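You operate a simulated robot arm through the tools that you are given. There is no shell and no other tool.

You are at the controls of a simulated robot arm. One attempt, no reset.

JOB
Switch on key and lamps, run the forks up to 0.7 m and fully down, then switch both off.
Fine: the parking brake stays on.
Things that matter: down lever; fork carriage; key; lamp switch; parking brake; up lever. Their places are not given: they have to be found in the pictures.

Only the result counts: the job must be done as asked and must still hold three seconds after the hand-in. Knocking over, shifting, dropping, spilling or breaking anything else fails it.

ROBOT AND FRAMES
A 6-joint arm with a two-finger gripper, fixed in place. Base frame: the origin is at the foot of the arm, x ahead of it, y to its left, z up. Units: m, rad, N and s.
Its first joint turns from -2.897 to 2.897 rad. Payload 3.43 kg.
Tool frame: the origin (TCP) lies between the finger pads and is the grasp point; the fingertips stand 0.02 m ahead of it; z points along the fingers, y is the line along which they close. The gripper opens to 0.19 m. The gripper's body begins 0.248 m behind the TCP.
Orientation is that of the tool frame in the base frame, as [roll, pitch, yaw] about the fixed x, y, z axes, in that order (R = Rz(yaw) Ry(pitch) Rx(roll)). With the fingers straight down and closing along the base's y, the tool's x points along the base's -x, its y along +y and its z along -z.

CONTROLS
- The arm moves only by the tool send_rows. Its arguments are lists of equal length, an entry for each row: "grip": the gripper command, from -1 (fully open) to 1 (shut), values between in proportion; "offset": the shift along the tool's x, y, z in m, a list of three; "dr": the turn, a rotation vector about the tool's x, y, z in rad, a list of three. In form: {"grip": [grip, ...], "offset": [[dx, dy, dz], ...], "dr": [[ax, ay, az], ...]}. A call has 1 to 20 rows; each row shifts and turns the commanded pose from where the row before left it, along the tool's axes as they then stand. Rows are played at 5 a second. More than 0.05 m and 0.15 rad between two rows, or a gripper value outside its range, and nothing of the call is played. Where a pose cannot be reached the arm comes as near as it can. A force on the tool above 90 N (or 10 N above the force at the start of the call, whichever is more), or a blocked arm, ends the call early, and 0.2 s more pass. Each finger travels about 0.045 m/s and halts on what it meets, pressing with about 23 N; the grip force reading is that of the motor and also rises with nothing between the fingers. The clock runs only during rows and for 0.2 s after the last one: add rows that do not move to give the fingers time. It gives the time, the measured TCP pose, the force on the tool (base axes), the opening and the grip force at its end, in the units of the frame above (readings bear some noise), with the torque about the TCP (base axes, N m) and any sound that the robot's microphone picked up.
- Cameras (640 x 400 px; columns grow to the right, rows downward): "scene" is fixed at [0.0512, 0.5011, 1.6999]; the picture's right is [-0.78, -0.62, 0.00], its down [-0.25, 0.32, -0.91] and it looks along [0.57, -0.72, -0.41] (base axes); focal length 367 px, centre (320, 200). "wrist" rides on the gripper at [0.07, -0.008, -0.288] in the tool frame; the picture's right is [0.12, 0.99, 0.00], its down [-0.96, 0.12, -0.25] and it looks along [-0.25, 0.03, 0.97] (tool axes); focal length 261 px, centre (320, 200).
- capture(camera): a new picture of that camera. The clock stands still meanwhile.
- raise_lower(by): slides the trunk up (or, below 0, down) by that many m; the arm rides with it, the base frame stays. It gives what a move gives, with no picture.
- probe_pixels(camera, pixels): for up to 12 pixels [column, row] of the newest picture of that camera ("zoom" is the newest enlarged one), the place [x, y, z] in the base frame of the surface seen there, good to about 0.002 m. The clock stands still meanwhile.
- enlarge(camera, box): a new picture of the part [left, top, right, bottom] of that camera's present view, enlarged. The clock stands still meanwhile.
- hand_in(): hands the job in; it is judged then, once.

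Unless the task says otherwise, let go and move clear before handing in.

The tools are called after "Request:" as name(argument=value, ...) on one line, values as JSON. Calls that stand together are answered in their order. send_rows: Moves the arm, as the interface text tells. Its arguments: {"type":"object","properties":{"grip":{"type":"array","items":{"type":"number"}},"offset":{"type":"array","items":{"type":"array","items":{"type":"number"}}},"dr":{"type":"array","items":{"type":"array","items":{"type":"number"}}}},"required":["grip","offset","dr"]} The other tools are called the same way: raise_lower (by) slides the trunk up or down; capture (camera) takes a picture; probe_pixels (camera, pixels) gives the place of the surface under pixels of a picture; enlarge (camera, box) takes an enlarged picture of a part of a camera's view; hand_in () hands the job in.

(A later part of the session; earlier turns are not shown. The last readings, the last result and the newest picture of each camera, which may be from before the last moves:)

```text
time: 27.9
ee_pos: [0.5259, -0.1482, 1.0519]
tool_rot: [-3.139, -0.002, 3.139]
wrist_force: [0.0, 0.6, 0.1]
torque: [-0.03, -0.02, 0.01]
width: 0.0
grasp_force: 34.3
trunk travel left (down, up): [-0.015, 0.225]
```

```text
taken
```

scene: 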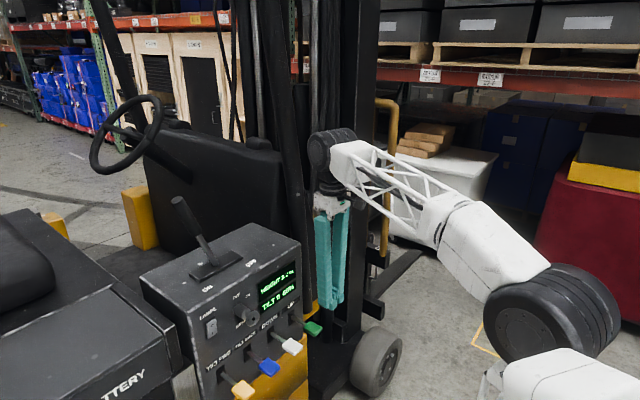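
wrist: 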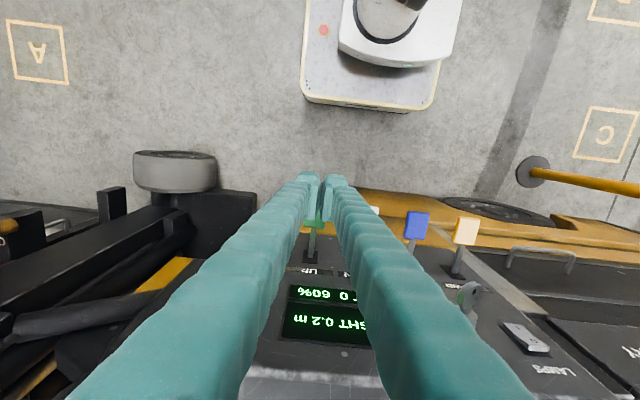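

The forks show as a dark bar near (395,272) in the scene, and the display is readable from there. I'll move over the green paddle and descend to about 1 cm above it.

Request:
send_rows(grip=[1, 1, 1, 1, 1, 1, 1], offset=[[-0.03, 0, 0], [-0.03, 0, 0], [0, 0, 0.035], [0, 0, 0.035], [0, 0, 0.03], [0, 0, 0.01], [0, 0, 0]], dr=[[0, 0, 0], [0, 0, 0], [0, 0, 0], [0, 0, 0], [0, 0, 0], [0, 0, 0], [0, 0, 0]])

Request:
enlarge(camera="scene", box=[230, 260, 390, 360])

Request:
enlarge(camera="wrist", box=[220, 130, 420, 255])

```text
time: 29.5
ee_pos: [0.5857, -0.1493, 0.9405]
tool_rot: [-3.14, 0.0, 3.141]
wrist_force: [0.2, 0.3, 0.5]
torque: [-0.02, 0.01, -0.03]
width: 0.0
grasp_force: 34.1
trunk travel left (down, up): [-0.015, 0.225]
```

```text
4.00 times, centred on (310, 310) of scene
```

zoom: 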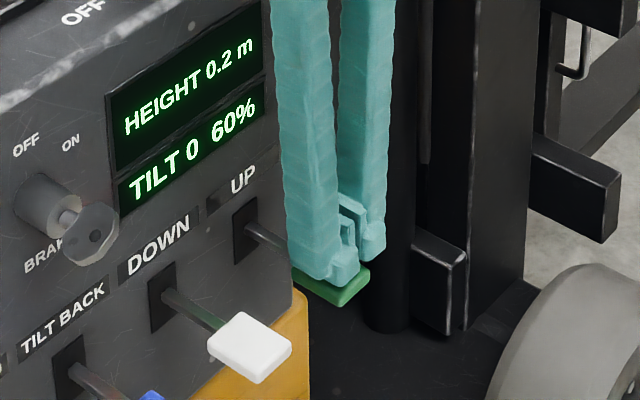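

```text
3.20 times, centred on (320, 192) of wrist
```

zoom: 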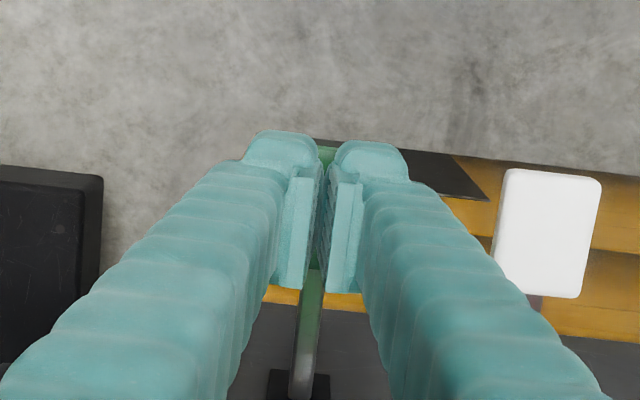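

The fingertips hover just above the green paddle at TCP z 0.9405, and the display is readable (HEIGHT 0.2 m). I'll press down gently and watch the force and height.

Request:
send_rows(grip=[1, 1, 1, 1], offset=[[0, 0, 0.01], [0, 0, 0.006], [0, 0, 0.006], [0, 0, 0]], dr=[[0, 0, 0], [0, 0, 0], [0, 0, 0], [0, 0, 0]])

Request:
enlarge(camera="scene", box=[230, 260, 390, 360])

```text
time: 30.5
ee_pos: [0.586, -0.1497, 0.9187]
tool_rot: [-3.14, 0.001, 3.14]
wrist_force: [-0.6, 0.2, 2.3]
torque: [0.02, -0.02, 0.01]
width: 0.0062
grasp_force: 34.0
trunk travel left (down, up): [-0.015, 0.225]
```

```text
4.00 times, centred on (310, 310) of scene
```

zoom: 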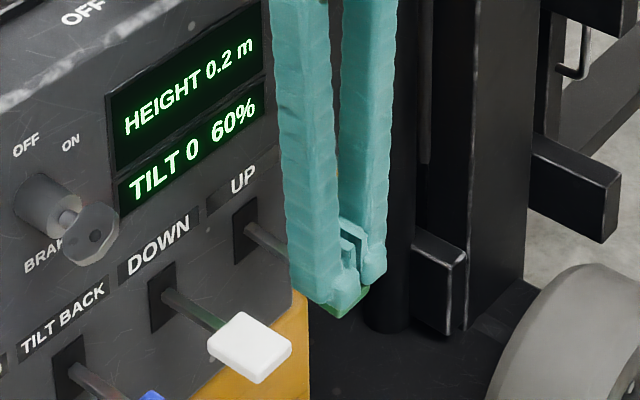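

The lever is giving with just 2 N at fingertip z 0.899, and no height change yet. I'll press a little further.

Request:
send_rows(grip=[1, 1, 1, 1], offset=[[0, 0, 0.005], [0, 0, 0.005], [0, 0, 0], [0, 0, 0]], dr=[[0, 0, 0], [0, 0, 0], [0, 0, 0], [0, 0, 0]])

Request:
enlarge(camera="scene", box=[230, 260, 390, 360])

```text
time: 31.5
ee_pos: [0.5866, -0.1499, 0.9093]
tool_rot: [-3.139, 0.0, 3.139]
wrist_force: [0.2, -1.4, 1.9]
torque: [-0.02, -0.04, -0.06]
width: 0.006
grasp_force: 34.5
trunk travel left (down, up): [-0.015, 0.225]
```

```text
4.00 times, centred on (310, 310) of scene
```

zoom: 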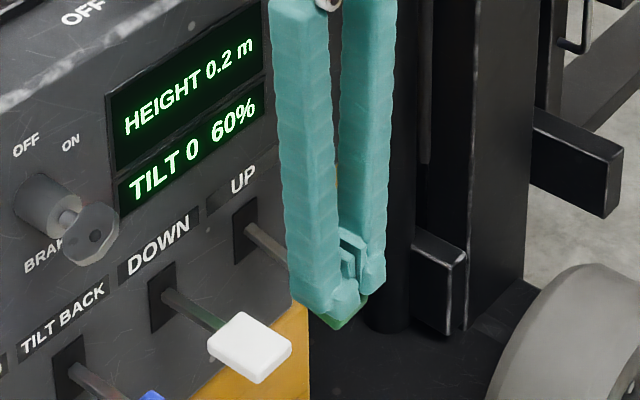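

The fork bracket in the zoom moved from row ~190 to ~165, so pressing down raises the forks even though the display still rounds to 0.2 m. I'll hold the lever for about one second and re-check.

Request:
send_rows(grip=[1, 1, 1, 1, 1], offset=[[0, 0, 0], [0, 0, 0], [0, 0, 0], [0, 0, 0], [0, 0, 0]], dr=[[0, 0, 0], [0, 0, 0], [0, 0, 0], [0, 0, 0], [0, 0, 0]])

Request:
enlarge(camera="scene", box=[230, 260, 390, 360])

Request:
capture(camera="scene")

```text
time: 32.7
ee_pos: [0.5857, -0.151, 0.9084]
tool_rot: [-3.14, 0.001, 3.139]
wrist_force: [-0.5, -0.8, 2.4]
torque: [-0.01, -0.04, 0.0]
width: 0.0059
grasp_force: 34.1
trunk travel left (down, up): [-0.015, 0.225]
```

```text
4.00 times, centred on (310, 310) of scene
```

zoom: 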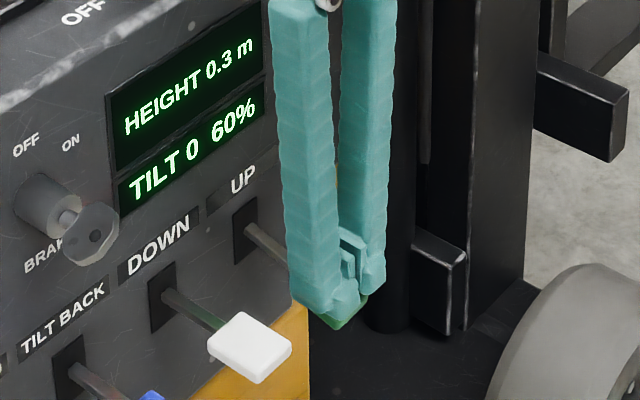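

```text
taken
```

scene: 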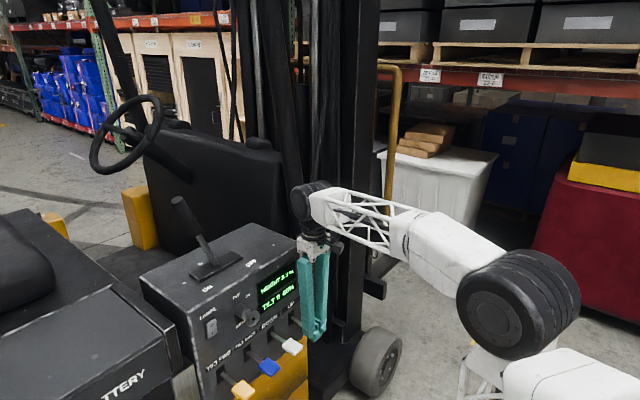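

The display now reads HEIGHT 0.3 m. I'll probe the bracket tip (around zoom 585,110 and the scene at 376,288) for a finer height track.

Request:
probe_pixels(camera="zoom", pixels=[[580, 75], [570, 110], [620, 130], [540, 60]])

Request:
probe_pixels(camera="scene", pixels=[[378, 282], [385, 262], [392, 240], [372, 290], [390, 75], [376, 250]])

```text
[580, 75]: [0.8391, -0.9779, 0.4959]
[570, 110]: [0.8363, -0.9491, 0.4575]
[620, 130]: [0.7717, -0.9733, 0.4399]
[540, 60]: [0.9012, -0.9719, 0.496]
```

```text
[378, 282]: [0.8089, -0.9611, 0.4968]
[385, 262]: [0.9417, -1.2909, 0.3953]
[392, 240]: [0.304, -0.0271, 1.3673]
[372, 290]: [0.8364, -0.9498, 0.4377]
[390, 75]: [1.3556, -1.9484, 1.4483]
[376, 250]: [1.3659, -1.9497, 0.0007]
```

The bracket top is at z 0.496 with the display at 0.3 m, and the forks climb about 0.065 m/s. I'll hold about 2 s more and check again.

Request:
send_rows(grip=[1, 1, 1, 1, 1, 1, 1, 1], offset=[[0, 0, 0], [0, 0, 0], [0, 0, 0], [0, 0, 0], [0, 0, 0], [0, 0, 0], [0, 0, 0], [0, 0, 0]], dr=[[0, 0, 0], [0, 0, 0], [0, 0, 0], [0, 0, 0], [0, 0, 0], [0, 0, 0], [0, 0, 0], [0, 0, 0]])

Request:
enlarge(camera="scene", box=[230, 230, 390, 330])

```text
time: 34.5
ee_pos: [0.5861, -0.1506, 0.9094]
tool_rot: [-3.138, -0.001, 3.139]
wrist_force: [0.4, 0.0, 1.7]
torque: [0.0, -0.03, 0.03]
width: 0.0056
grasp_force: 34.5
trunk travel left (down, up): [-0.015, 0.225]
```

```text
4.00 times, centred on (310, 280) of scene
```

zoom: 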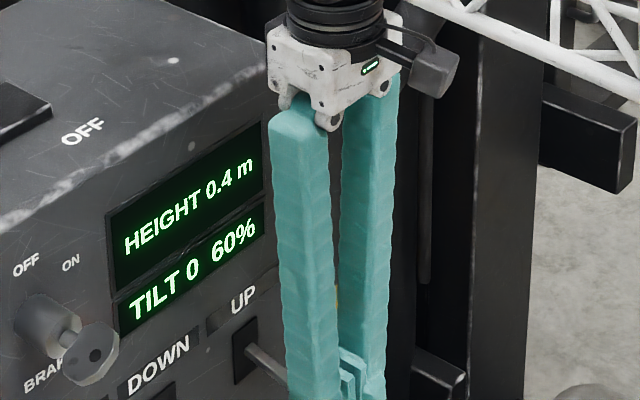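

Request:
probe_pixels(camera="zoom", pixels=[[585, 105], [575, 98], [600, 112], [580, 150]])

```text
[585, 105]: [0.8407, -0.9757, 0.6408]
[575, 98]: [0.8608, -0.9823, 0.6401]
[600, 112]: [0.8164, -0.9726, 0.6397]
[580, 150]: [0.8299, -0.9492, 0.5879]
```

The bracket top rose to z 0.640 at HEIGHT 0.4 m, so the climb is about 0.08 m/s. I'll hold about 2.2 s more, which should bring it near 0.6–0.65.

Request:
send_rows(grip=[1, 1, 1, 1, 1, 1, 1, 1, 1, 1], offset=[[0, 0, 0], [0, 0, 0], [0, 0, 0], [0, 0, 0], [0, 0, 0], [0, 0, 0], [0, 0, 0], [0, 0, 0], [0, 0, 0], [0, 0, 0]], dr=[[0, 0, 0], [0, 0, 0], [0, 0, 0], [0, 0, 0], [0, 0, 0], [0, 0, 0], [0, 0, 0], [0, 0, 0], [0, 0, 0], [0, 0, 0]])

Request:
capture(camera="scene")

Request:
enlarge(camera="scene", box=[240, 200, 400, 300])

```text
time: 36.7
ee_pos: [0.5863, -0.1518, 0.9091]
tool_rot: [-3.139, 0.0, -3.141]
wrist_force: [-0.5, 0.1, 2.0]
torque: [-0.01, -0.03, 0.01]
width: 0.0062
grasp_force: 34.4
trunk travel left (down, up): [-0.015, 0.225]
```

```text
taken
```

scene: 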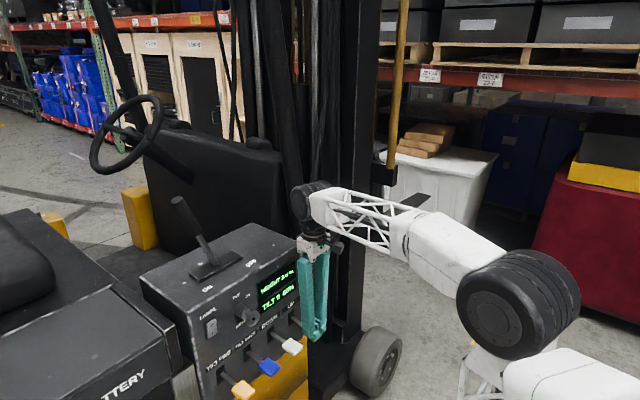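

```text
4.00 times, centred on (320, 250) of scene
```

zoom: 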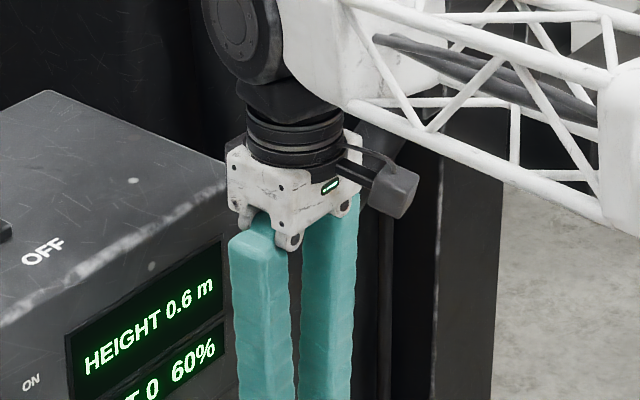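

The display reads HEIGHT 0.6 m and the fork has risen to about (410,200). I'll probe the bracket near (385,168) and the blade for the exact heights.

Request:
probe_pixels(camera="scene", pixels=[[385, 165], [380, 163], [388, 168], [385, 178], [410, 200], [415, 197], [400, 205], [418, 202]])

Request:
enlarge(camera="scene", box=[340, 130, 468, 210])

```text
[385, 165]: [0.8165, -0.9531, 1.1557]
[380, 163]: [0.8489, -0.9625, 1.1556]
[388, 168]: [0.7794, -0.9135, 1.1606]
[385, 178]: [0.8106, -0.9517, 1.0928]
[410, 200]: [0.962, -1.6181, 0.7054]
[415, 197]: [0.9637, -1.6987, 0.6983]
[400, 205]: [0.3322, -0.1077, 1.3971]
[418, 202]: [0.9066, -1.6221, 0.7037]
```

```text
5.00 times, centred on (404, 170) of scene
```

zoom: 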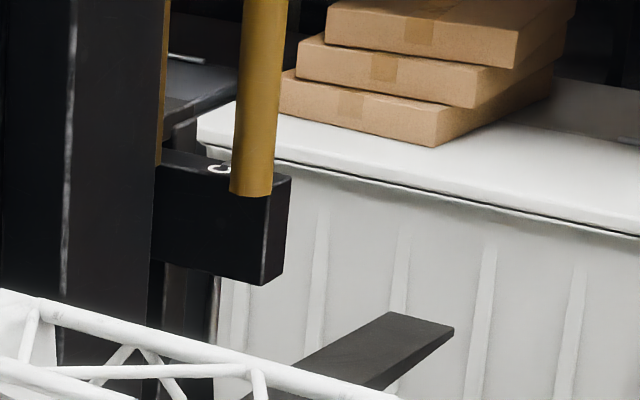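

The blade is 0.456 m above where it began. I'll hold in short steps until the display flips to 0.7.

Request:
send_rows(grip=[1], offset=[[0, 0, 0]], dr=[[0, 0, 0]])

Request:
enlarge(camera="scene", box=[250, 240, 330, 290])

Request:
capture(camera="scene")

Request:
probe_pixels(camera="scene", pixels=[[410, 198], [412, 196], [415, 195], [418, 198], [382, 160], [385, 162]])

```text
time: 37.1
ee_pos: [0.5864, -0.1504, 0.9082]
tool_rot: [-3.139, 0.0, 3.139]
wrist_force: [-1.6, -0.8, 3.5]
torque: [0.02, -0.01, -0.02]
width: 0.0059
grasp_force: 34.3
trunk travel left (down, up): [-0.015, 0.225]
```

```text
8.00 times, centred on (290, 265) of scene
```

zoom: 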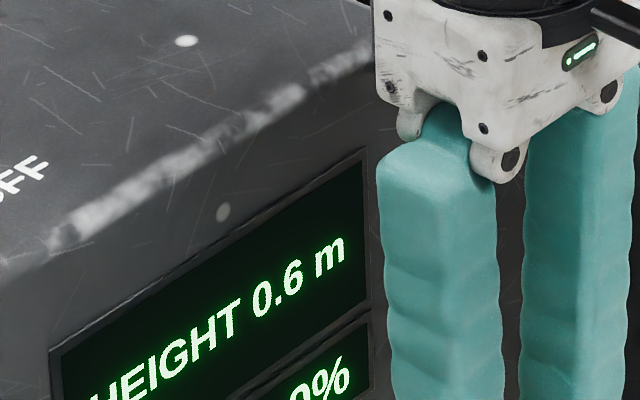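

```text
taken
```

scene: 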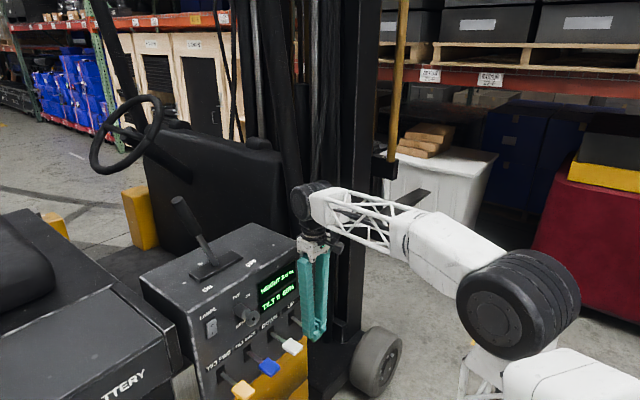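

```text
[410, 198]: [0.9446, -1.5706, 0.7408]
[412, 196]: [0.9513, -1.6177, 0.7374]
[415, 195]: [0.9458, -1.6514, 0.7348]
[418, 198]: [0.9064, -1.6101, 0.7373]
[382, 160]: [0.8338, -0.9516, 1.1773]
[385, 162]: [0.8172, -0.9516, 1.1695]
```

The blade has risen 0.488 m and the display still reads 0.6. I'll hold one more row and then lift off at once, leaving the forks near 0.7.

Request:
send_rows(grip=[1, 1, 1], offset=[[0, 0, 0], [0, 0, -0.045], [0, 0, -0.03]], dr=[[0, 0, 0], [0, 0, 0], [0, 0, 0]])

Request:
enlarge(camera="scene", box=[230, 260, 390, 360])

Request:
capture(camera="scene")

Request:
probe_pixels(camera="scene", pixels=[[410, 196], [412, 194], [415, 193], [418, 196], [382, 158], [385, 160]])

```text
time: 37.9
ee_pos: [0.5861, -0.1514, 0.9832]
tool_rot: [-3.139, -0.001, 3.139]
wrist_force: [0.8, 0.2, 0.3]
torque: [-0.04, 0.03, 0.0]
width: 0.0
grasp_force: 34.2
trunk travel left (down, up): [-0.015, 0.225]
```

```text
4.00 times, centred on (310, 310) of scene
```

zoom: 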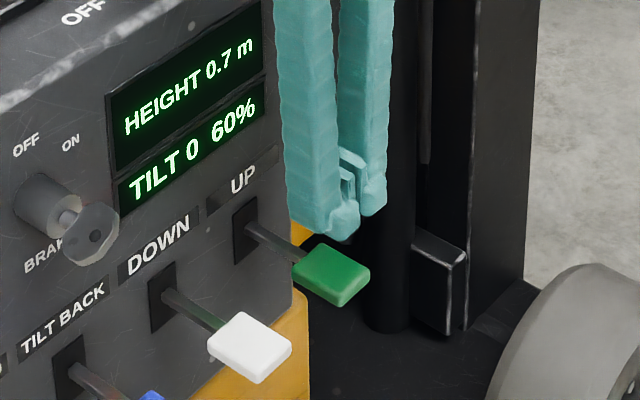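

```text
taken
```

scene: 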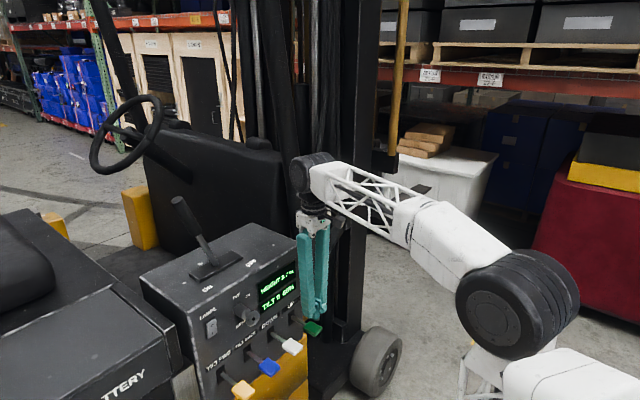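

```text
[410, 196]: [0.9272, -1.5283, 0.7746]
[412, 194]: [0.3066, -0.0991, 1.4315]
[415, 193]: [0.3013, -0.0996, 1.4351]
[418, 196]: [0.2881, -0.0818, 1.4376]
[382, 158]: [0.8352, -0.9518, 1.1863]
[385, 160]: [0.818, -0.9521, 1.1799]
```

The display reads HEIGHT 0.7 m and the green lever sprang back up; the blade has risen about 0.52 m in all. Next I'll shift over the white DOWN lever and hover above it.

Request:
send_rows(grip=[1, 1, 1, 1, 1, 1], offset=[[0, 0.031, 0], [0, 0.031, 0], [0, 0.031, 0], [0, 0, 0.03], [0, 0, 0.012], [0, 0, 0]], dr=[[0, 0, 0], [0, 0, 0], [0, 0, 0], [0, 0, 0], [0, 0, 0], [0, 0, 0]])

Request:
enlarge(camera="scene", box=[230, 260, 390, 360])

Request:
enlarge(camera="wrist", box=[120, 130, 520, 380])

Request:
capture(camera="scene")

```text
time: 39.3
ee_pos: [0.5856, -0.0565, 0.9403]
tool_rot: [-3.139, 0.001, 3.14]
wrist_force: [-0.1, 1.0, 0.1]
torque: [0.02, -0.02, -0.04]
width: 0.0
grasp_force: 34.3
trunk travel left (down, up): [-0.015, 0.225]
```

```text
4.00 times, centred on (310, 310) of scene
```

zoom: 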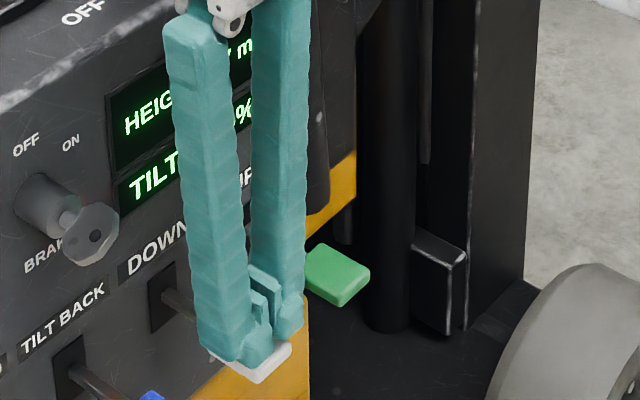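

```text
1.60 times, centred on (320, 255) of wrist
```

zoom: 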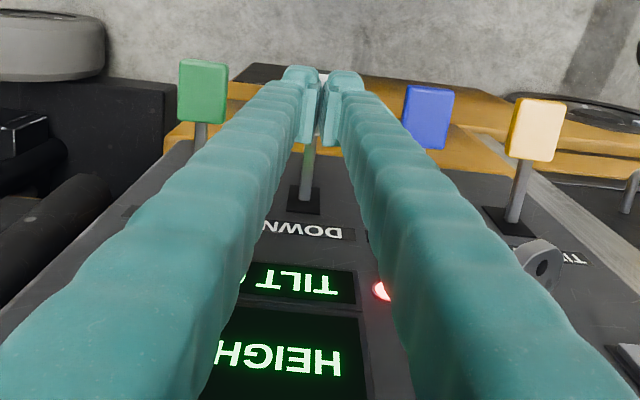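

```text
taken
```

scene: 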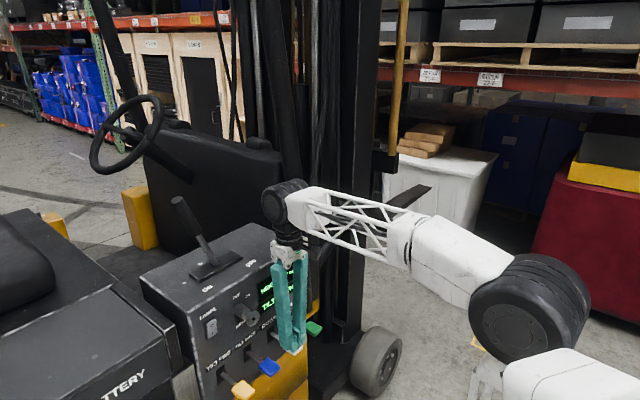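

The fingers hover above the white paddle, but the left finger now hides the height digits. I'll probe the blade (410–418, 190–196) to have an exact reference before lowering.

Request:
probe_pixels(camera="scene", pixels=[[410, 196], [412, 194], [415, 192], [418, 194], [382, 158], [385, 162], [422, 188], [405, 200]])

Request:
enlarge(camera="scene", box=[360, 130, 456, 190])

```text
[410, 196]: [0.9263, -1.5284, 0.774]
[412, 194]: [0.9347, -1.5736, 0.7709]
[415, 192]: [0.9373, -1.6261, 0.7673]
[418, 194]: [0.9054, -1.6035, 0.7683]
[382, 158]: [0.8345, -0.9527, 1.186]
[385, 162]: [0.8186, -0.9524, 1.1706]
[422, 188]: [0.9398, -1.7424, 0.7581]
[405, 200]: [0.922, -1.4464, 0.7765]
```

```text
6.67 times, centred on (408, 160) of scene
```

zoom: 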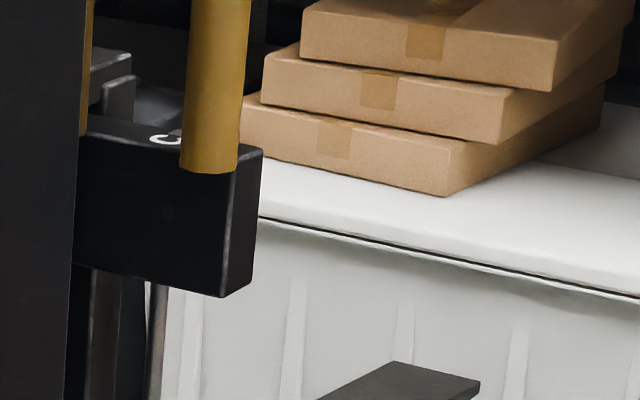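

The blade reference is z 0.771 at y -1.574, stable. Now I'll press the DOWN lever to the same depth that worked for UP and hold about a second.

Request:
send_rows(grip=[1, 1, 1, 1, 1, 1, 1], offset=[[0, 0, 0.01], [0, 0, 0.006], [0, 0, 0.006], [0, 0, 0.005], [0, 0, 0.005], [0, 0, 0], [0, 0, 0]], dr=[[0, 0, 0], [0, 0, 0], [0, 0, 0], [0, 0, 0], [0, 0, 0], [0, 0, 0], [0, 0, 0]])

Request:
capture(camera="scene")

Request:
capture(camera="wrist")

Request:
probe_pixels(camera="scene", pixels=[[410, 200], [412, 202], [408, 206], [415, 198], [382, 163], [385, 168], [405, 210], [402, 214]])

```text
time: 40.9
ee_pos: [0.5857, -0.0567, 0.9083]
tool_rot: [-3.139, -0.001, 3.139]
wrist_force: [0.5, 0.9, 3.0]
torque: [0.01, -0.03, 0.01]
width: 0.0061
grasp_force: 34.4
trunk travel left (down, up): [-0.015, 0.225]
```

```text
taken
```

scene: 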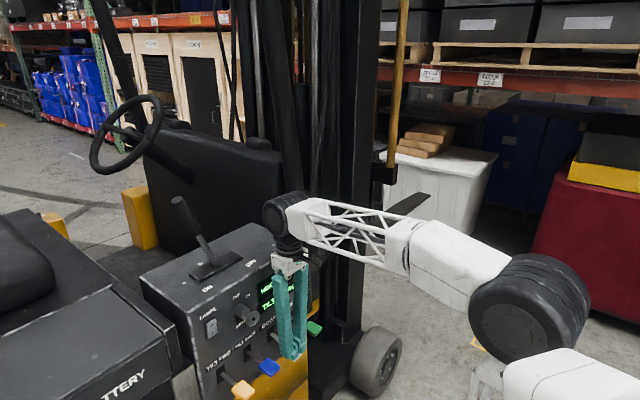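

```text
taken
```

wrist: 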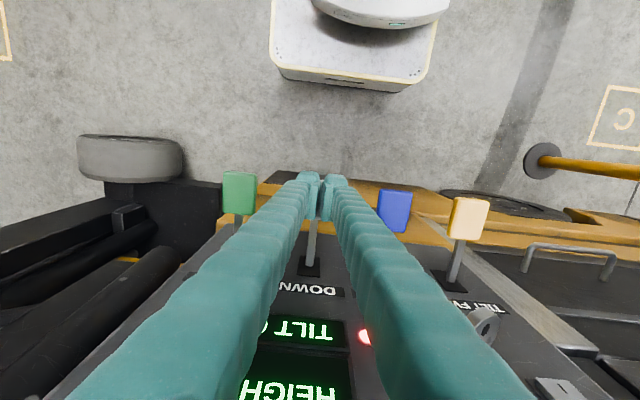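

```text
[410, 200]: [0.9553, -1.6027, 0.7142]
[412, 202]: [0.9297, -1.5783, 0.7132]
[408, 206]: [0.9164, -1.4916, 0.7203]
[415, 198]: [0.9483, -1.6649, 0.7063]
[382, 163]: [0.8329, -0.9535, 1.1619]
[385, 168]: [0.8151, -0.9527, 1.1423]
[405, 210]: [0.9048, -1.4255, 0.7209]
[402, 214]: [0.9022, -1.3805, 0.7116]
```

The blade dropped from 0.771 to 0.713, so the DOWN lever works. I'll hold about 4 s and check.

Request:
send_rows(grip=[1, 1, 1, 1, 1, 1, 1, 1, 1, 1, 1, 1, 1, 1, 1, 1, 1, 1, 1, 1], offset=[[0, 0, 0], [0, 0, 0], [0, 0, 0], [0, 0, 0], [0, 0, 0], [0, 0, 0], [0, 0, 0], [0, 0, 0], [0, 0, 0], [0, 0, 0], [0, 0, 0], [0, 0, 0], [0, 0, 0], [0, 0, 0], [0, 0, 0], [0, 0, 0], [0, 0, 0], [0, 0, 0], [0, 0, 0], [0, 0, 0]], dr=[[0, 0, 0], [0, 0, 0], [0, 0, 0], [0, 0, 0], [0, 0, 0], [0, 0, 0], [0, 0, 0], [0, 0, 0], [0, 0, 0], [0, 0, 0], [0, 0, 0], [0, 0, 0], [0, 0, 0], [0, 0, 0], [0, 0, 0], [0, 0, 0], [0, 0, 0], [0, 0, 0], [0, 0, 0], [0, 0, 0]])

Request:
capture(camera="scene")

Request:
enlarge(camera="scene", box=[240, 240, 400, 340])

```text
time: 45.1
ee_pos: [0.5853, -0.0573, 0.9079]
tool_rot: [-3.139, 0.001, 3.139]
wrist_force: [-1.1, -0.4, 2.4]
torque: [-0.02, -0.05, 0.02]
width: 0.006
grasp_force: 34.2
trunk travel left (down, up): [-0.015, 0.225]
```

```text
taken
```

scene: 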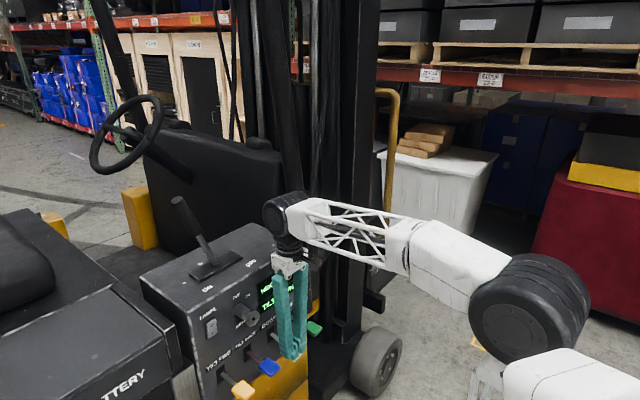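

```text
4.00 times, centred on (320, 290) of scene
```

zoom: 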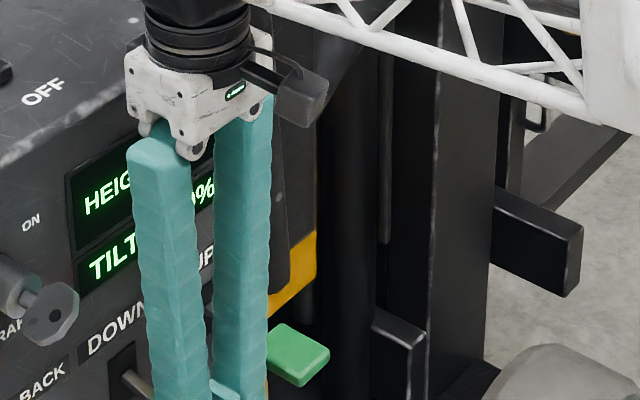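

Request:
probe_pixels(camera="zoom", pixels=[[550, 215], [530, 205], [560, 222], [570, 165], [590, 160], [540, 240]])

```text
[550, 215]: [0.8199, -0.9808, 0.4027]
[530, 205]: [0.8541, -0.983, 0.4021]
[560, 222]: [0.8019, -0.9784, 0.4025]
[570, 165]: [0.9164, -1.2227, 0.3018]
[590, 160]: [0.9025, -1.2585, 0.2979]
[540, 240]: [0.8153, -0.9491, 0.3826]
```

The bracket top is at 0.4025 and the blade at 0.30, falling about 0.1 m/s. I'll hold about 3 s more to reach the bottom.

Request:
send_rows(grip=[1, 1, 1, 1, 1, 1, 1, 1, 1, 1, 1, 1, 1, 1, 1, 1], offset=[[0, 0, 0], [0, 0, 0], [0, 0, 0], [0, 0, 0], [0, 0, 0], [0, 0, 0], [0, 0, 0], [0, 0, 0], [0, 0, 0], [0, 0, 0], [0, 0, 0], [0, 0, 0], [0, 0, 0], [0, 0, 0], [0, 0, 0], [0, 0, 0]], dr=[[0, 0, 0], [0, 0, 0], [0, 0, 0], [0, 0, 0], [0, 0, 0], [0, 0, 0], [0, 0, 0], [0, 0, 0], [0, 0, 0], [0, 0, 0], [0, 0, 0], [0, 0, 0], [0, 0, 0], [0, 0, 0], [0, 0, 0], [0, 0, 0]])

Request:
capture(camera="scene")

Request:
enlarge(camera="scene", box=[260, 250, 420, 350])

```text
time: 48.5
ee_pos: [0.5853, -0.0571, 0.9078]
tool_rot: [-3.14, 0.001, 3.139]
wrist_force: [-0.3, 0.5, 2.3]
torque: [0.01, 0.0, 0.02]
width: 0.0061
grasp_force: 34.9
trunk travel left (down, up): [-0.015, 0.225]
```

```text
taken
```

scene: 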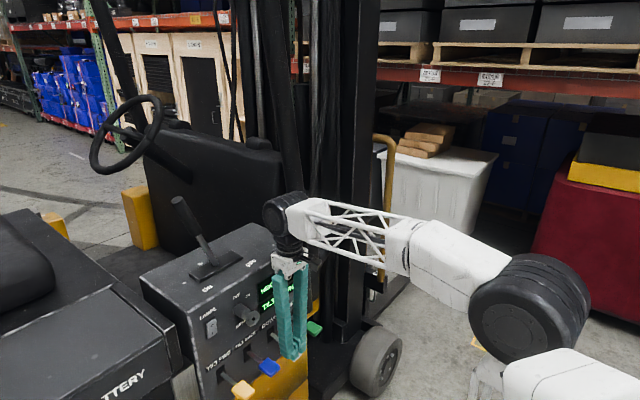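

```text
4.00 times, centred on (340, 300) of scene
```

zoom: 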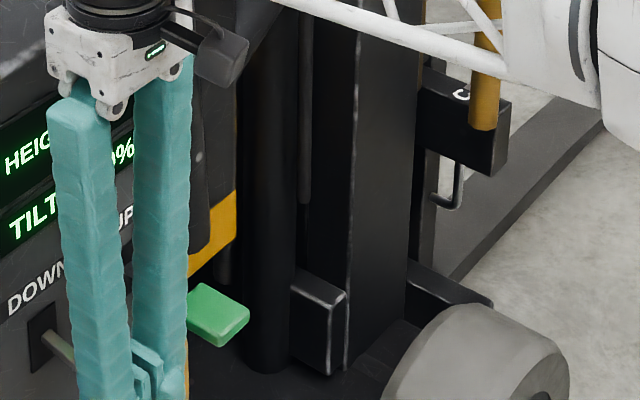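

Request:
probe_pixels(camera="zoom", pixels=[[460, 290], [475, 298], [445, 282], [540, 170], [565, 150], [500, 110], [470, 105], [530, 200], [620, 200]])

Request:
send_rows(grip=[1, 1, 1], offset=[[0, 0, 0], [0, 0, 0], [0, 0, 0]], dr=[[0, 0, 0], [0, 0, 0], [0, 0, 0]])

Request:
enlarge(camera="scene", box=[260, 250, 420, 350])

Request:
probe_pixels(camera="zoom", pixels=[[460, 290], [475, 298], [445, 282], [540, 170], [565, 150], [500, 110], [470, 105], [530, 200], [620, 200]])

```text
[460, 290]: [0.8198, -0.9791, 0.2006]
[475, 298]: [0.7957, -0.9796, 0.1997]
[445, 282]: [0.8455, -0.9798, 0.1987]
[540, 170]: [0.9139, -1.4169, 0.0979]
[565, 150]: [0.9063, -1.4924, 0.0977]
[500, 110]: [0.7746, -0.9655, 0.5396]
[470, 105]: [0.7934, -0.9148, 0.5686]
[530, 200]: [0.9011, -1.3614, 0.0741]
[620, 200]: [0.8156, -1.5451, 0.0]
```

```text
time: 49.3
ee_pos: [0.5852, -0.0569, 0.9079]
tool_rot: [-3.139, -0.001, 3.14]
wrist_force: [-0.8, -0.2, 2.2]
torque: [-0.01, -0.05, -0.02]
width: 0.0058
grasp_force: 34.3
trunk travel left (down, up): [-0.015, 0.225]
```

```text
4.00 times, centred on (340, 300) of scene
```

zoom: 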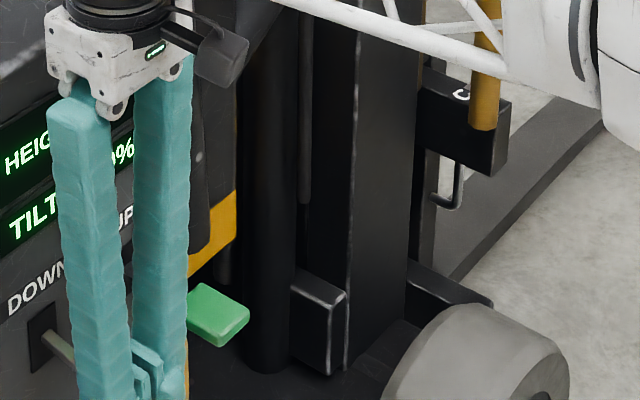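

```text
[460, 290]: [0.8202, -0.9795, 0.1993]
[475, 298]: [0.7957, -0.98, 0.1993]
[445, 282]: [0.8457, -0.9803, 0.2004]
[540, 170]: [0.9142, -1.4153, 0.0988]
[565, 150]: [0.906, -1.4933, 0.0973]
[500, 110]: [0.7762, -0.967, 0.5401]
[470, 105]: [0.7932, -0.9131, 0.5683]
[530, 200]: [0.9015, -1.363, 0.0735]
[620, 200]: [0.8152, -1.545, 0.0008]
```

The forks have bottomed: the bracket top is steady at 0.1997 and the blade top at 0.099. I'll release the lever and read the display.

Request:
send_rows(grip=[1, 1, 1, 1, 1, 1], offset=[[0, 0, -0.035], [0, 0, -0.04], [0, -0.031, 0], [0, -0.031, 0], [0, -0.03, 0], [0, 0, 0]], dr=[[0, 0, 0], [0, 0, 0], [0, 0, 0], [0, 0, 0], [0, 0, 0], [0, 0, 0]])

Request:
capture(camera="scene")

Request:
enlarge(camera="scene", box=[230, 260, 390, 360])

```text
time: 50.7
ee_pos: [0.5865, -0.1502, 0.9822]
tool_rot: [-3.139, 0.001, 3.14]
wrist_force: [0.4, 0.2, 0.8]
torque: [-0.01, -0.04, 0.03]
width: 0.0
grasp_force: 34.1
trunk travel left (down, up): [-0.015, 0.225]
```

```text
taken
```

scene: 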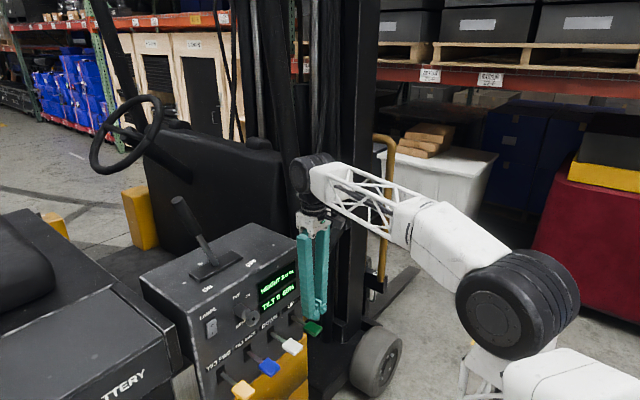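

```text
4.00 times, centred on (310, 310) of scene
```

zoom: 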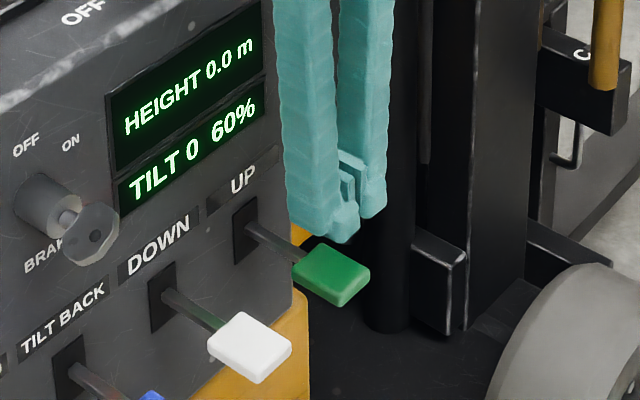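

The display reads HEIGHT 0.0 m at the bottom. The blade shift puts the peak at only about 0.68 m (display rounding to 0.7), so I'll run the forks up once more to a true 0.70 m. I'm pressing UP again and holding.

Request:
send_rows(grip=[1, 1, 1, 1, 1, 1, 1, 1, 1, 1, 1, 1, 1, 1, 1, 1, 1, 1, 1, 1], offset=[[0, 0, 0.03], [0, 0, 0.012], [0, 0, 0.01], [0, 0, 0.006], [0, 0, 0.006], [0, 0, 0.005], [0, 0, 0.005], [0, 0, 0], [0, 0, 0], [0, 0, 0], [0, 0, 0], [0, 0, 0], [0, 0, 0], [0, 0, 0], [0, 0, 0], [0, 0, 0], [0, 0, 0], [0, 0, 0], [0, 0, 0], [0, 0, 0]], dr=[[0, 0, 0], [0, 0, 0], [0, 0, 0], [0, 0, 0], [0, 0, 0], [0, 0, 0], [0, 0, 0], [0, 0, 0], [0, 0, 0], [0, 0, 0], [0, 0, 0], [0, 0, 0], [0, 0, 0], [0, 0, 0], [0, 0, 0], [0, 0, 0], [0, 0, 0], [0, 0, 0], [0, 0, 0], [0, 0, 0]])

Request:
send_rows(grip=[1, 1, 1, 1, 1, 1, 1, 1, 1, 1], offset=[[0, 0, 0], [0, 0, 0], [0, 0, 0], [0, 0, 0], [0, 0, 0], [0, 0, 0], [0, 0, 0], [0, 0, 0], [0, 0, 0], [0, 0, 0]], dr=[[0, 0, 0], [0, 0, 0], [0, 0, 0], [0, 0, 0], [0, 0, 0], [0, 0, 0], [0, 0, 0], [0, 0, 0], [0, 0, 0], [0, 0, 0]])

Request:
enlarge(camera="scene", box=[240, 230, 400, 330])

Request:
capture(camera="scene")

```text
time: 54.9
ee_pos: [0.5863, -0.1501, 0.9092]
tool_rot: [-3.139, -0.001, 3.139]
wrist_force: [0.4, 0.5, 2.5]
torque: [-0.01, -0.05, 0.03]
width: 0.006
grasp_force: 34.5
trunk travel left (down, up): [-0.015, 0.225]
```

```text
time: 57.1
ee_pos: [0.5855, -0.1497, 0.9099]
tool_rot: [-3.141, 0.0, 3.14]
wrist_force: [-0.4, -0.7, 2.3]
torque: [-0.01, -0.03, 0.01]
width: 0.0058
grasp_force: 34.0
trunk travel left (down, up): [-0.015, 0.225]
```

```text
4.00 times, centred on (320, 280) of scene
```

zoom: 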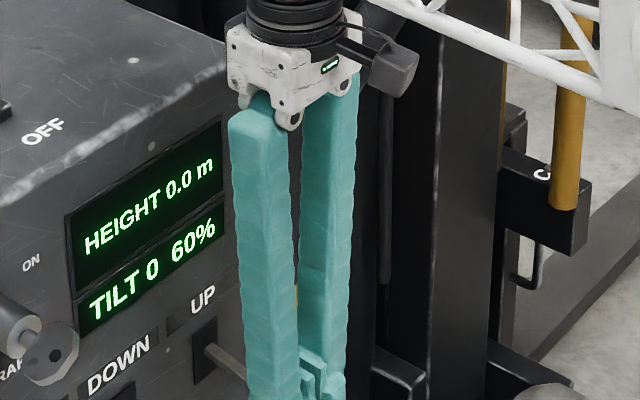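

```text
taken
```

scene: 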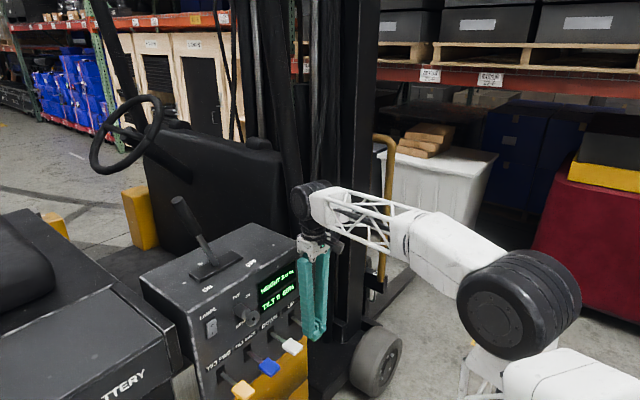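

The forks have not moved (HEIGHT 0.0 m, bracket unchanged), and TCP z reads 0.9099, slightly shallower than before. I'll press a few millimetres deeper and watch.

Request:
send_rows(grip=[1, 1, 1, 1], offset=[[0, 0, 0.003], [0, 0, 0.002], [0, 0, 0], [0, 0, 0]], dr=[[0, 0, 0], [0, 0, 0], [0, 0, 0], [0, 0, 0]])

Request:
enlarge(camera="scene", box=[240, 260, 400, 360])

```text
time: 58.1
ee_pos: [0.5859, -0.1494, 0.9054]
tool_rot: [-3.141, 0.002, 3.14]
wrist_force: [-2.2, -0.3, 3.4]
torque: [0.02, -0.04, -0.01]
width: 0.006
grasp_force: 34.1
trunk travel left (down, up): [-0.015, 0.225]
```

```text
4.00 times, centred on (320, 310) of scene
```

zoom: 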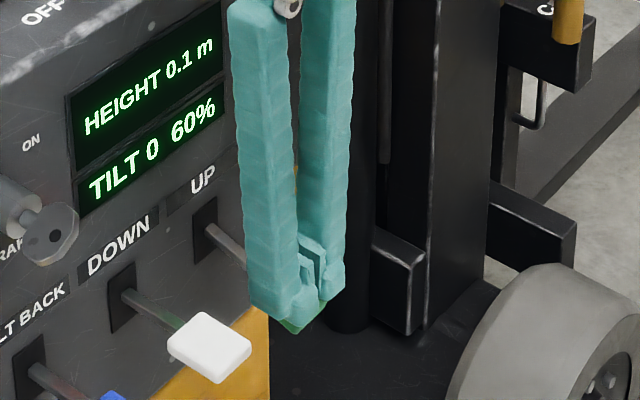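

A few millimetres deeper and the forks are rising, with HEIGHT at 0.1 m. I'll probe the bracket, then hold on.

Request:
probe_pixels(camera="zoom", pixels=[[550, 208], [530, 198], [560, 214], [590, 120], [600, 130]])

Request:
send_rows(grip=[1, 1, 1, 1, 1, 1, 1, 1, 1, 1, 1, 1, 1, 1, 1, 1, 1, 1, 1, 1], offset=[[0, 0, 0], [0, 0, 0], [0, 0, 0], [0, 0, 0], [0, 0, 0], [0, 0, 0], [0, 0, 0], [0, 0, 0], [0, 0, 0], [0, 0, 0], [0, 0, 0], [0, 0, 0], [0, 0, 0], [0, 0, 0], [0, 0, 0], [0, 0, 0], [0, 0, 0], [0, 0, 0], [0, 0, 0], [0, 0, 0]], dr=[[0, 0, 0], [0, 0, 0], [0, 0, 0], [0, 0, 0], [0, 0, 0], [0, 0, 0], [0, 0, 0], [0, 0, 0], [0, 0, 0], [0, 0, 0], [0, 0, 0], [0, 0, 0], [0, 0, 0], [0, 0, 0], [0, 0, 0], [0, 0, 0], [0, 0, 0], [0, 0, 0], [0, 0, 0], [0, 0, 0]])

Request:
enlarge(camera="scene", box=[240, 230, 400, 330])

Request:
capture(camera="scene")

```text
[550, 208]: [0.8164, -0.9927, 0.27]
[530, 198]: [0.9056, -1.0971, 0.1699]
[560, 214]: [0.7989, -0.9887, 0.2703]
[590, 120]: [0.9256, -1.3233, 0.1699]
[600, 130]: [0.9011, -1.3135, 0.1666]
```

```text
time: 62.3
ee_pos: [0.5863, -0.1491, 0.9036]
tool_rot: [-3.139, -0.001, 3.14]
wrist_force: [-1.3, 0.1, 3.0]
torque: [0.03, -0.05, -0.06]
width: 0.0062
grasp_force: 34.0
trunk travel left (down, up): [-0.015, 0.225]
```

```text
4.00 times, centred on (320, 280) of scene
```

zoom: 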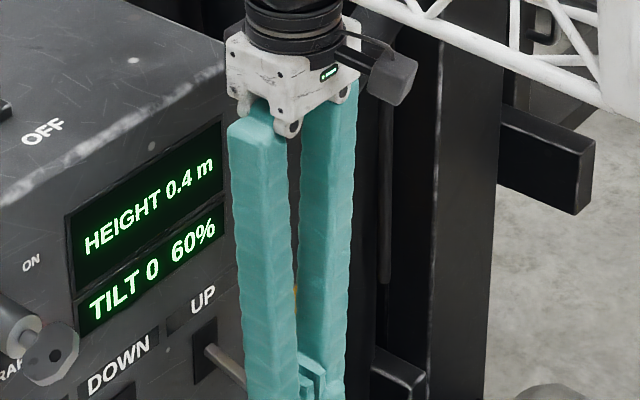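

```text
taken
```

scene: 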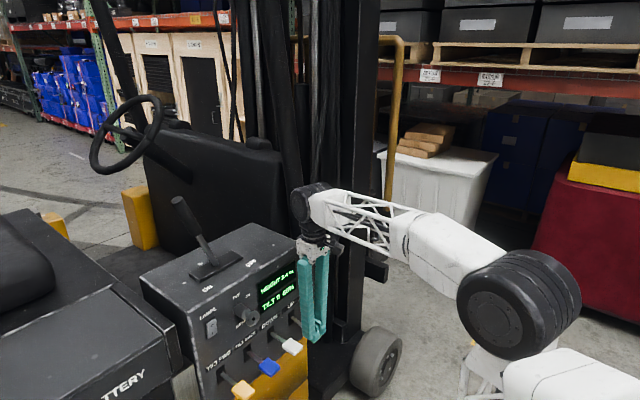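

The display shows 0.4 m, matching 0.08 m/s. I'll hold 2.8 s more to about 0.63, then fine-tune.

Request:
send_rows(grip=[1, 1, 1, 1, 1, 1, 1, 1, 1, 1, 1, 1, 1], offset=[[0, 0, 0], [0, 0, 0], [0, 0, 0], [0, 0, 0], [0, 0, 0], [0, 0, 0], [0, 0, 0], [0, 0, 0], [0, 0, 0], [0, 0, 0], [0, 0, 0], [0, 0, 0], [0, 0, 0]], dr=[[0, 0, 0], [0, 0, 0], [0, 0, 0], [0, 0, 0], [0, 0, 0], [0, 0, 0], [0, 0, 0], [0, 0, 0], [0, 0, 0], [0, 0, 0], [0, 0, 0], [0, 0, 0], [0, 0, 0]])

Request:
capture(camera="scene")

Request:
probe_pixels(camera="scene", pixels=[[410, 200], [412, 198], [415, 197], [418, 202], [382, 162], [385, 168], [382, 165], [405, 203]])

Request:
enlarge(camera="scene", box=[240, 240, 400, 340])

```text
time: 65.1
ee_pos: [0.5853, -0.1502, 0.9049]
tool_rot: [-3.14, 0.0, 3.14]
wrist_force: [-0.4, 0.0, 2.2]
torque: [0.03, -0.03, 0.06]
width: 0.006
grasp_force: 34.4
trunk travel left (down, up): [-0.015, 0.225]
```

```text
taken
```

scene: 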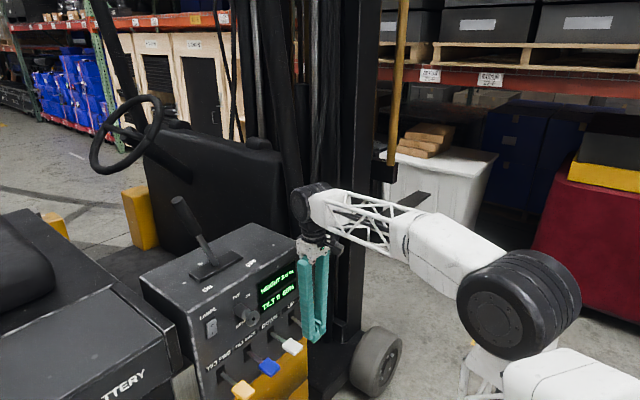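

```text
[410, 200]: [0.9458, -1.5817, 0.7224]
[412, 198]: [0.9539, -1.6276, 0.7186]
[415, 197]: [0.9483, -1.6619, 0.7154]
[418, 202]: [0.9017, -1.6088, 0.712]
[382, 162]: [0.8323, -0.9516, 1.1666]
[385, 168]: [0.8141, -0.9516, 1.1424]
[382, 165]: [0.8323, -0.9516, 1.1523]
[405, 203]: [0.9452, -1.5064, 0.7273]
```

```text
4.00 times, centred on (320, 290) of scene
```

zoom: 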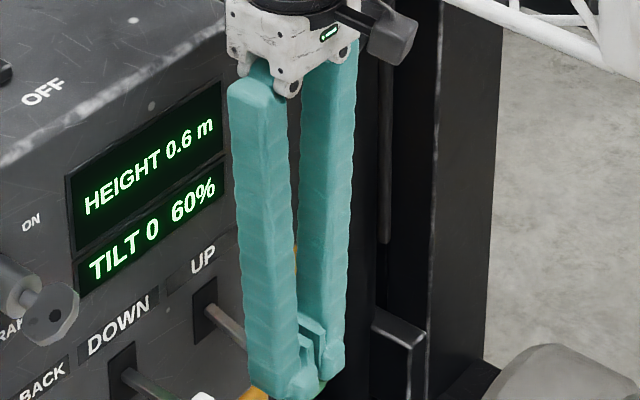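

Height is now 0.630 m by the blade (0.727 against 0.097 at the bottom). Four more rows and an immediate lift should end at about 0.705–0.71.

Request:
send_rows(grip=[1, 1, 1, 1, 1, 1], offset=[[0, 0, 0], [0, 0, 0], [0, 0, 0], [0, 0, 0], [0, 0, -0.049], [0, 0, -0.03]], dr=[[0, 0, 0], [0, 0, 0], [0, 0, 0], [0, 0, 0], [0, 0, 0], [0, 0, 0]])

Request:
capture(camera="scene")

Request:
enlarge(camera="scene", box=[240, 240, 400, 340])

Request:
enlarge(camera="scene", box=[360, 130, 456, 190])

```text
time: 66.5
ee_pos: [0.5847, -0.1496, 0.9819]
tool_rot: [-3.139, 0.0, 3.14]
wrist_force: [0.7, -0.7, -0.3]
torque: [0.0, 0.03, -0.02]
width: 0.0
grasp_force: 34.2
trunk travel left (down, up): [-0.015, 0.225]
```

```text
taken
```

scene: 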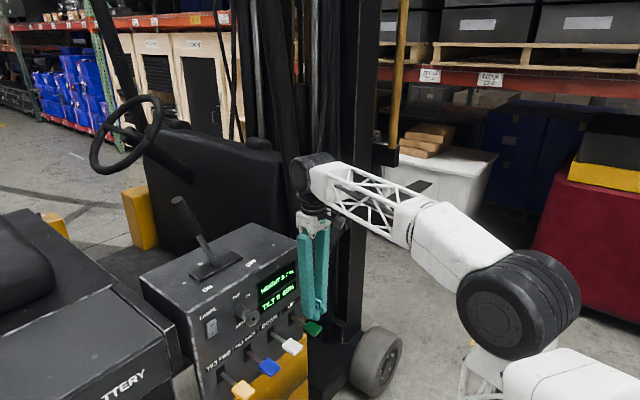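

```text
4.00 times, centred on (320, 290) of scene
```

zoom: 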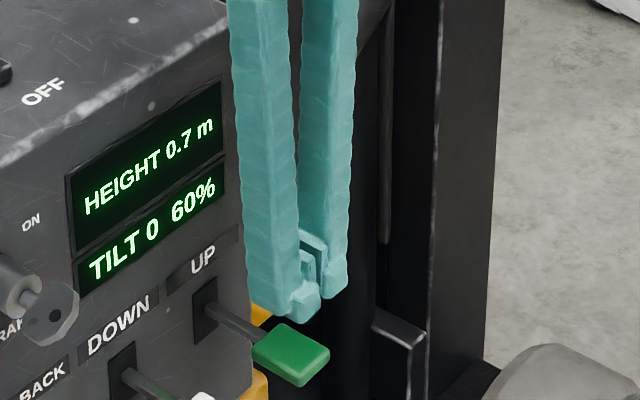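

```text
6.67 times, centred on (408, 160) of scene
```

zoom: 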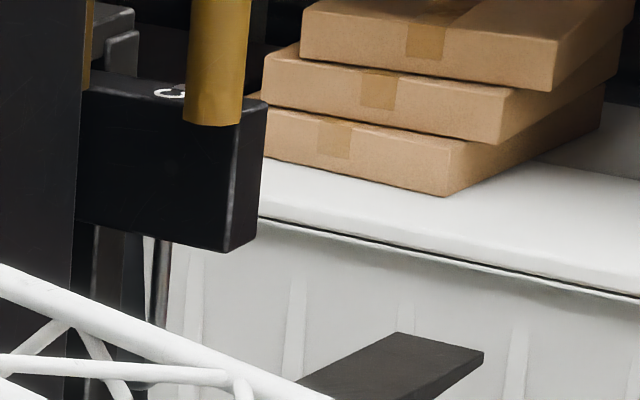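

Request:
probe_pixels(camera="zoom", pixels=[[400, 350], [380, 365], [360, 380], [420, 345], [350, 385], [400, 375]])

```text
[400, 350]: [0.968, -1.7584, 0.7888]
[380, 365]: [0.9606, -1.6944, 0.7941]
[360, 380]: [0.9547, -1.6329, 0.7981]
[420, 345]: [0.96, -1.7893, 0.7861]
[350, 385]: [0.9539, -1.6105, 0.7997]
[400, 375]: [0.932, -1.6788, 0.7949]
```

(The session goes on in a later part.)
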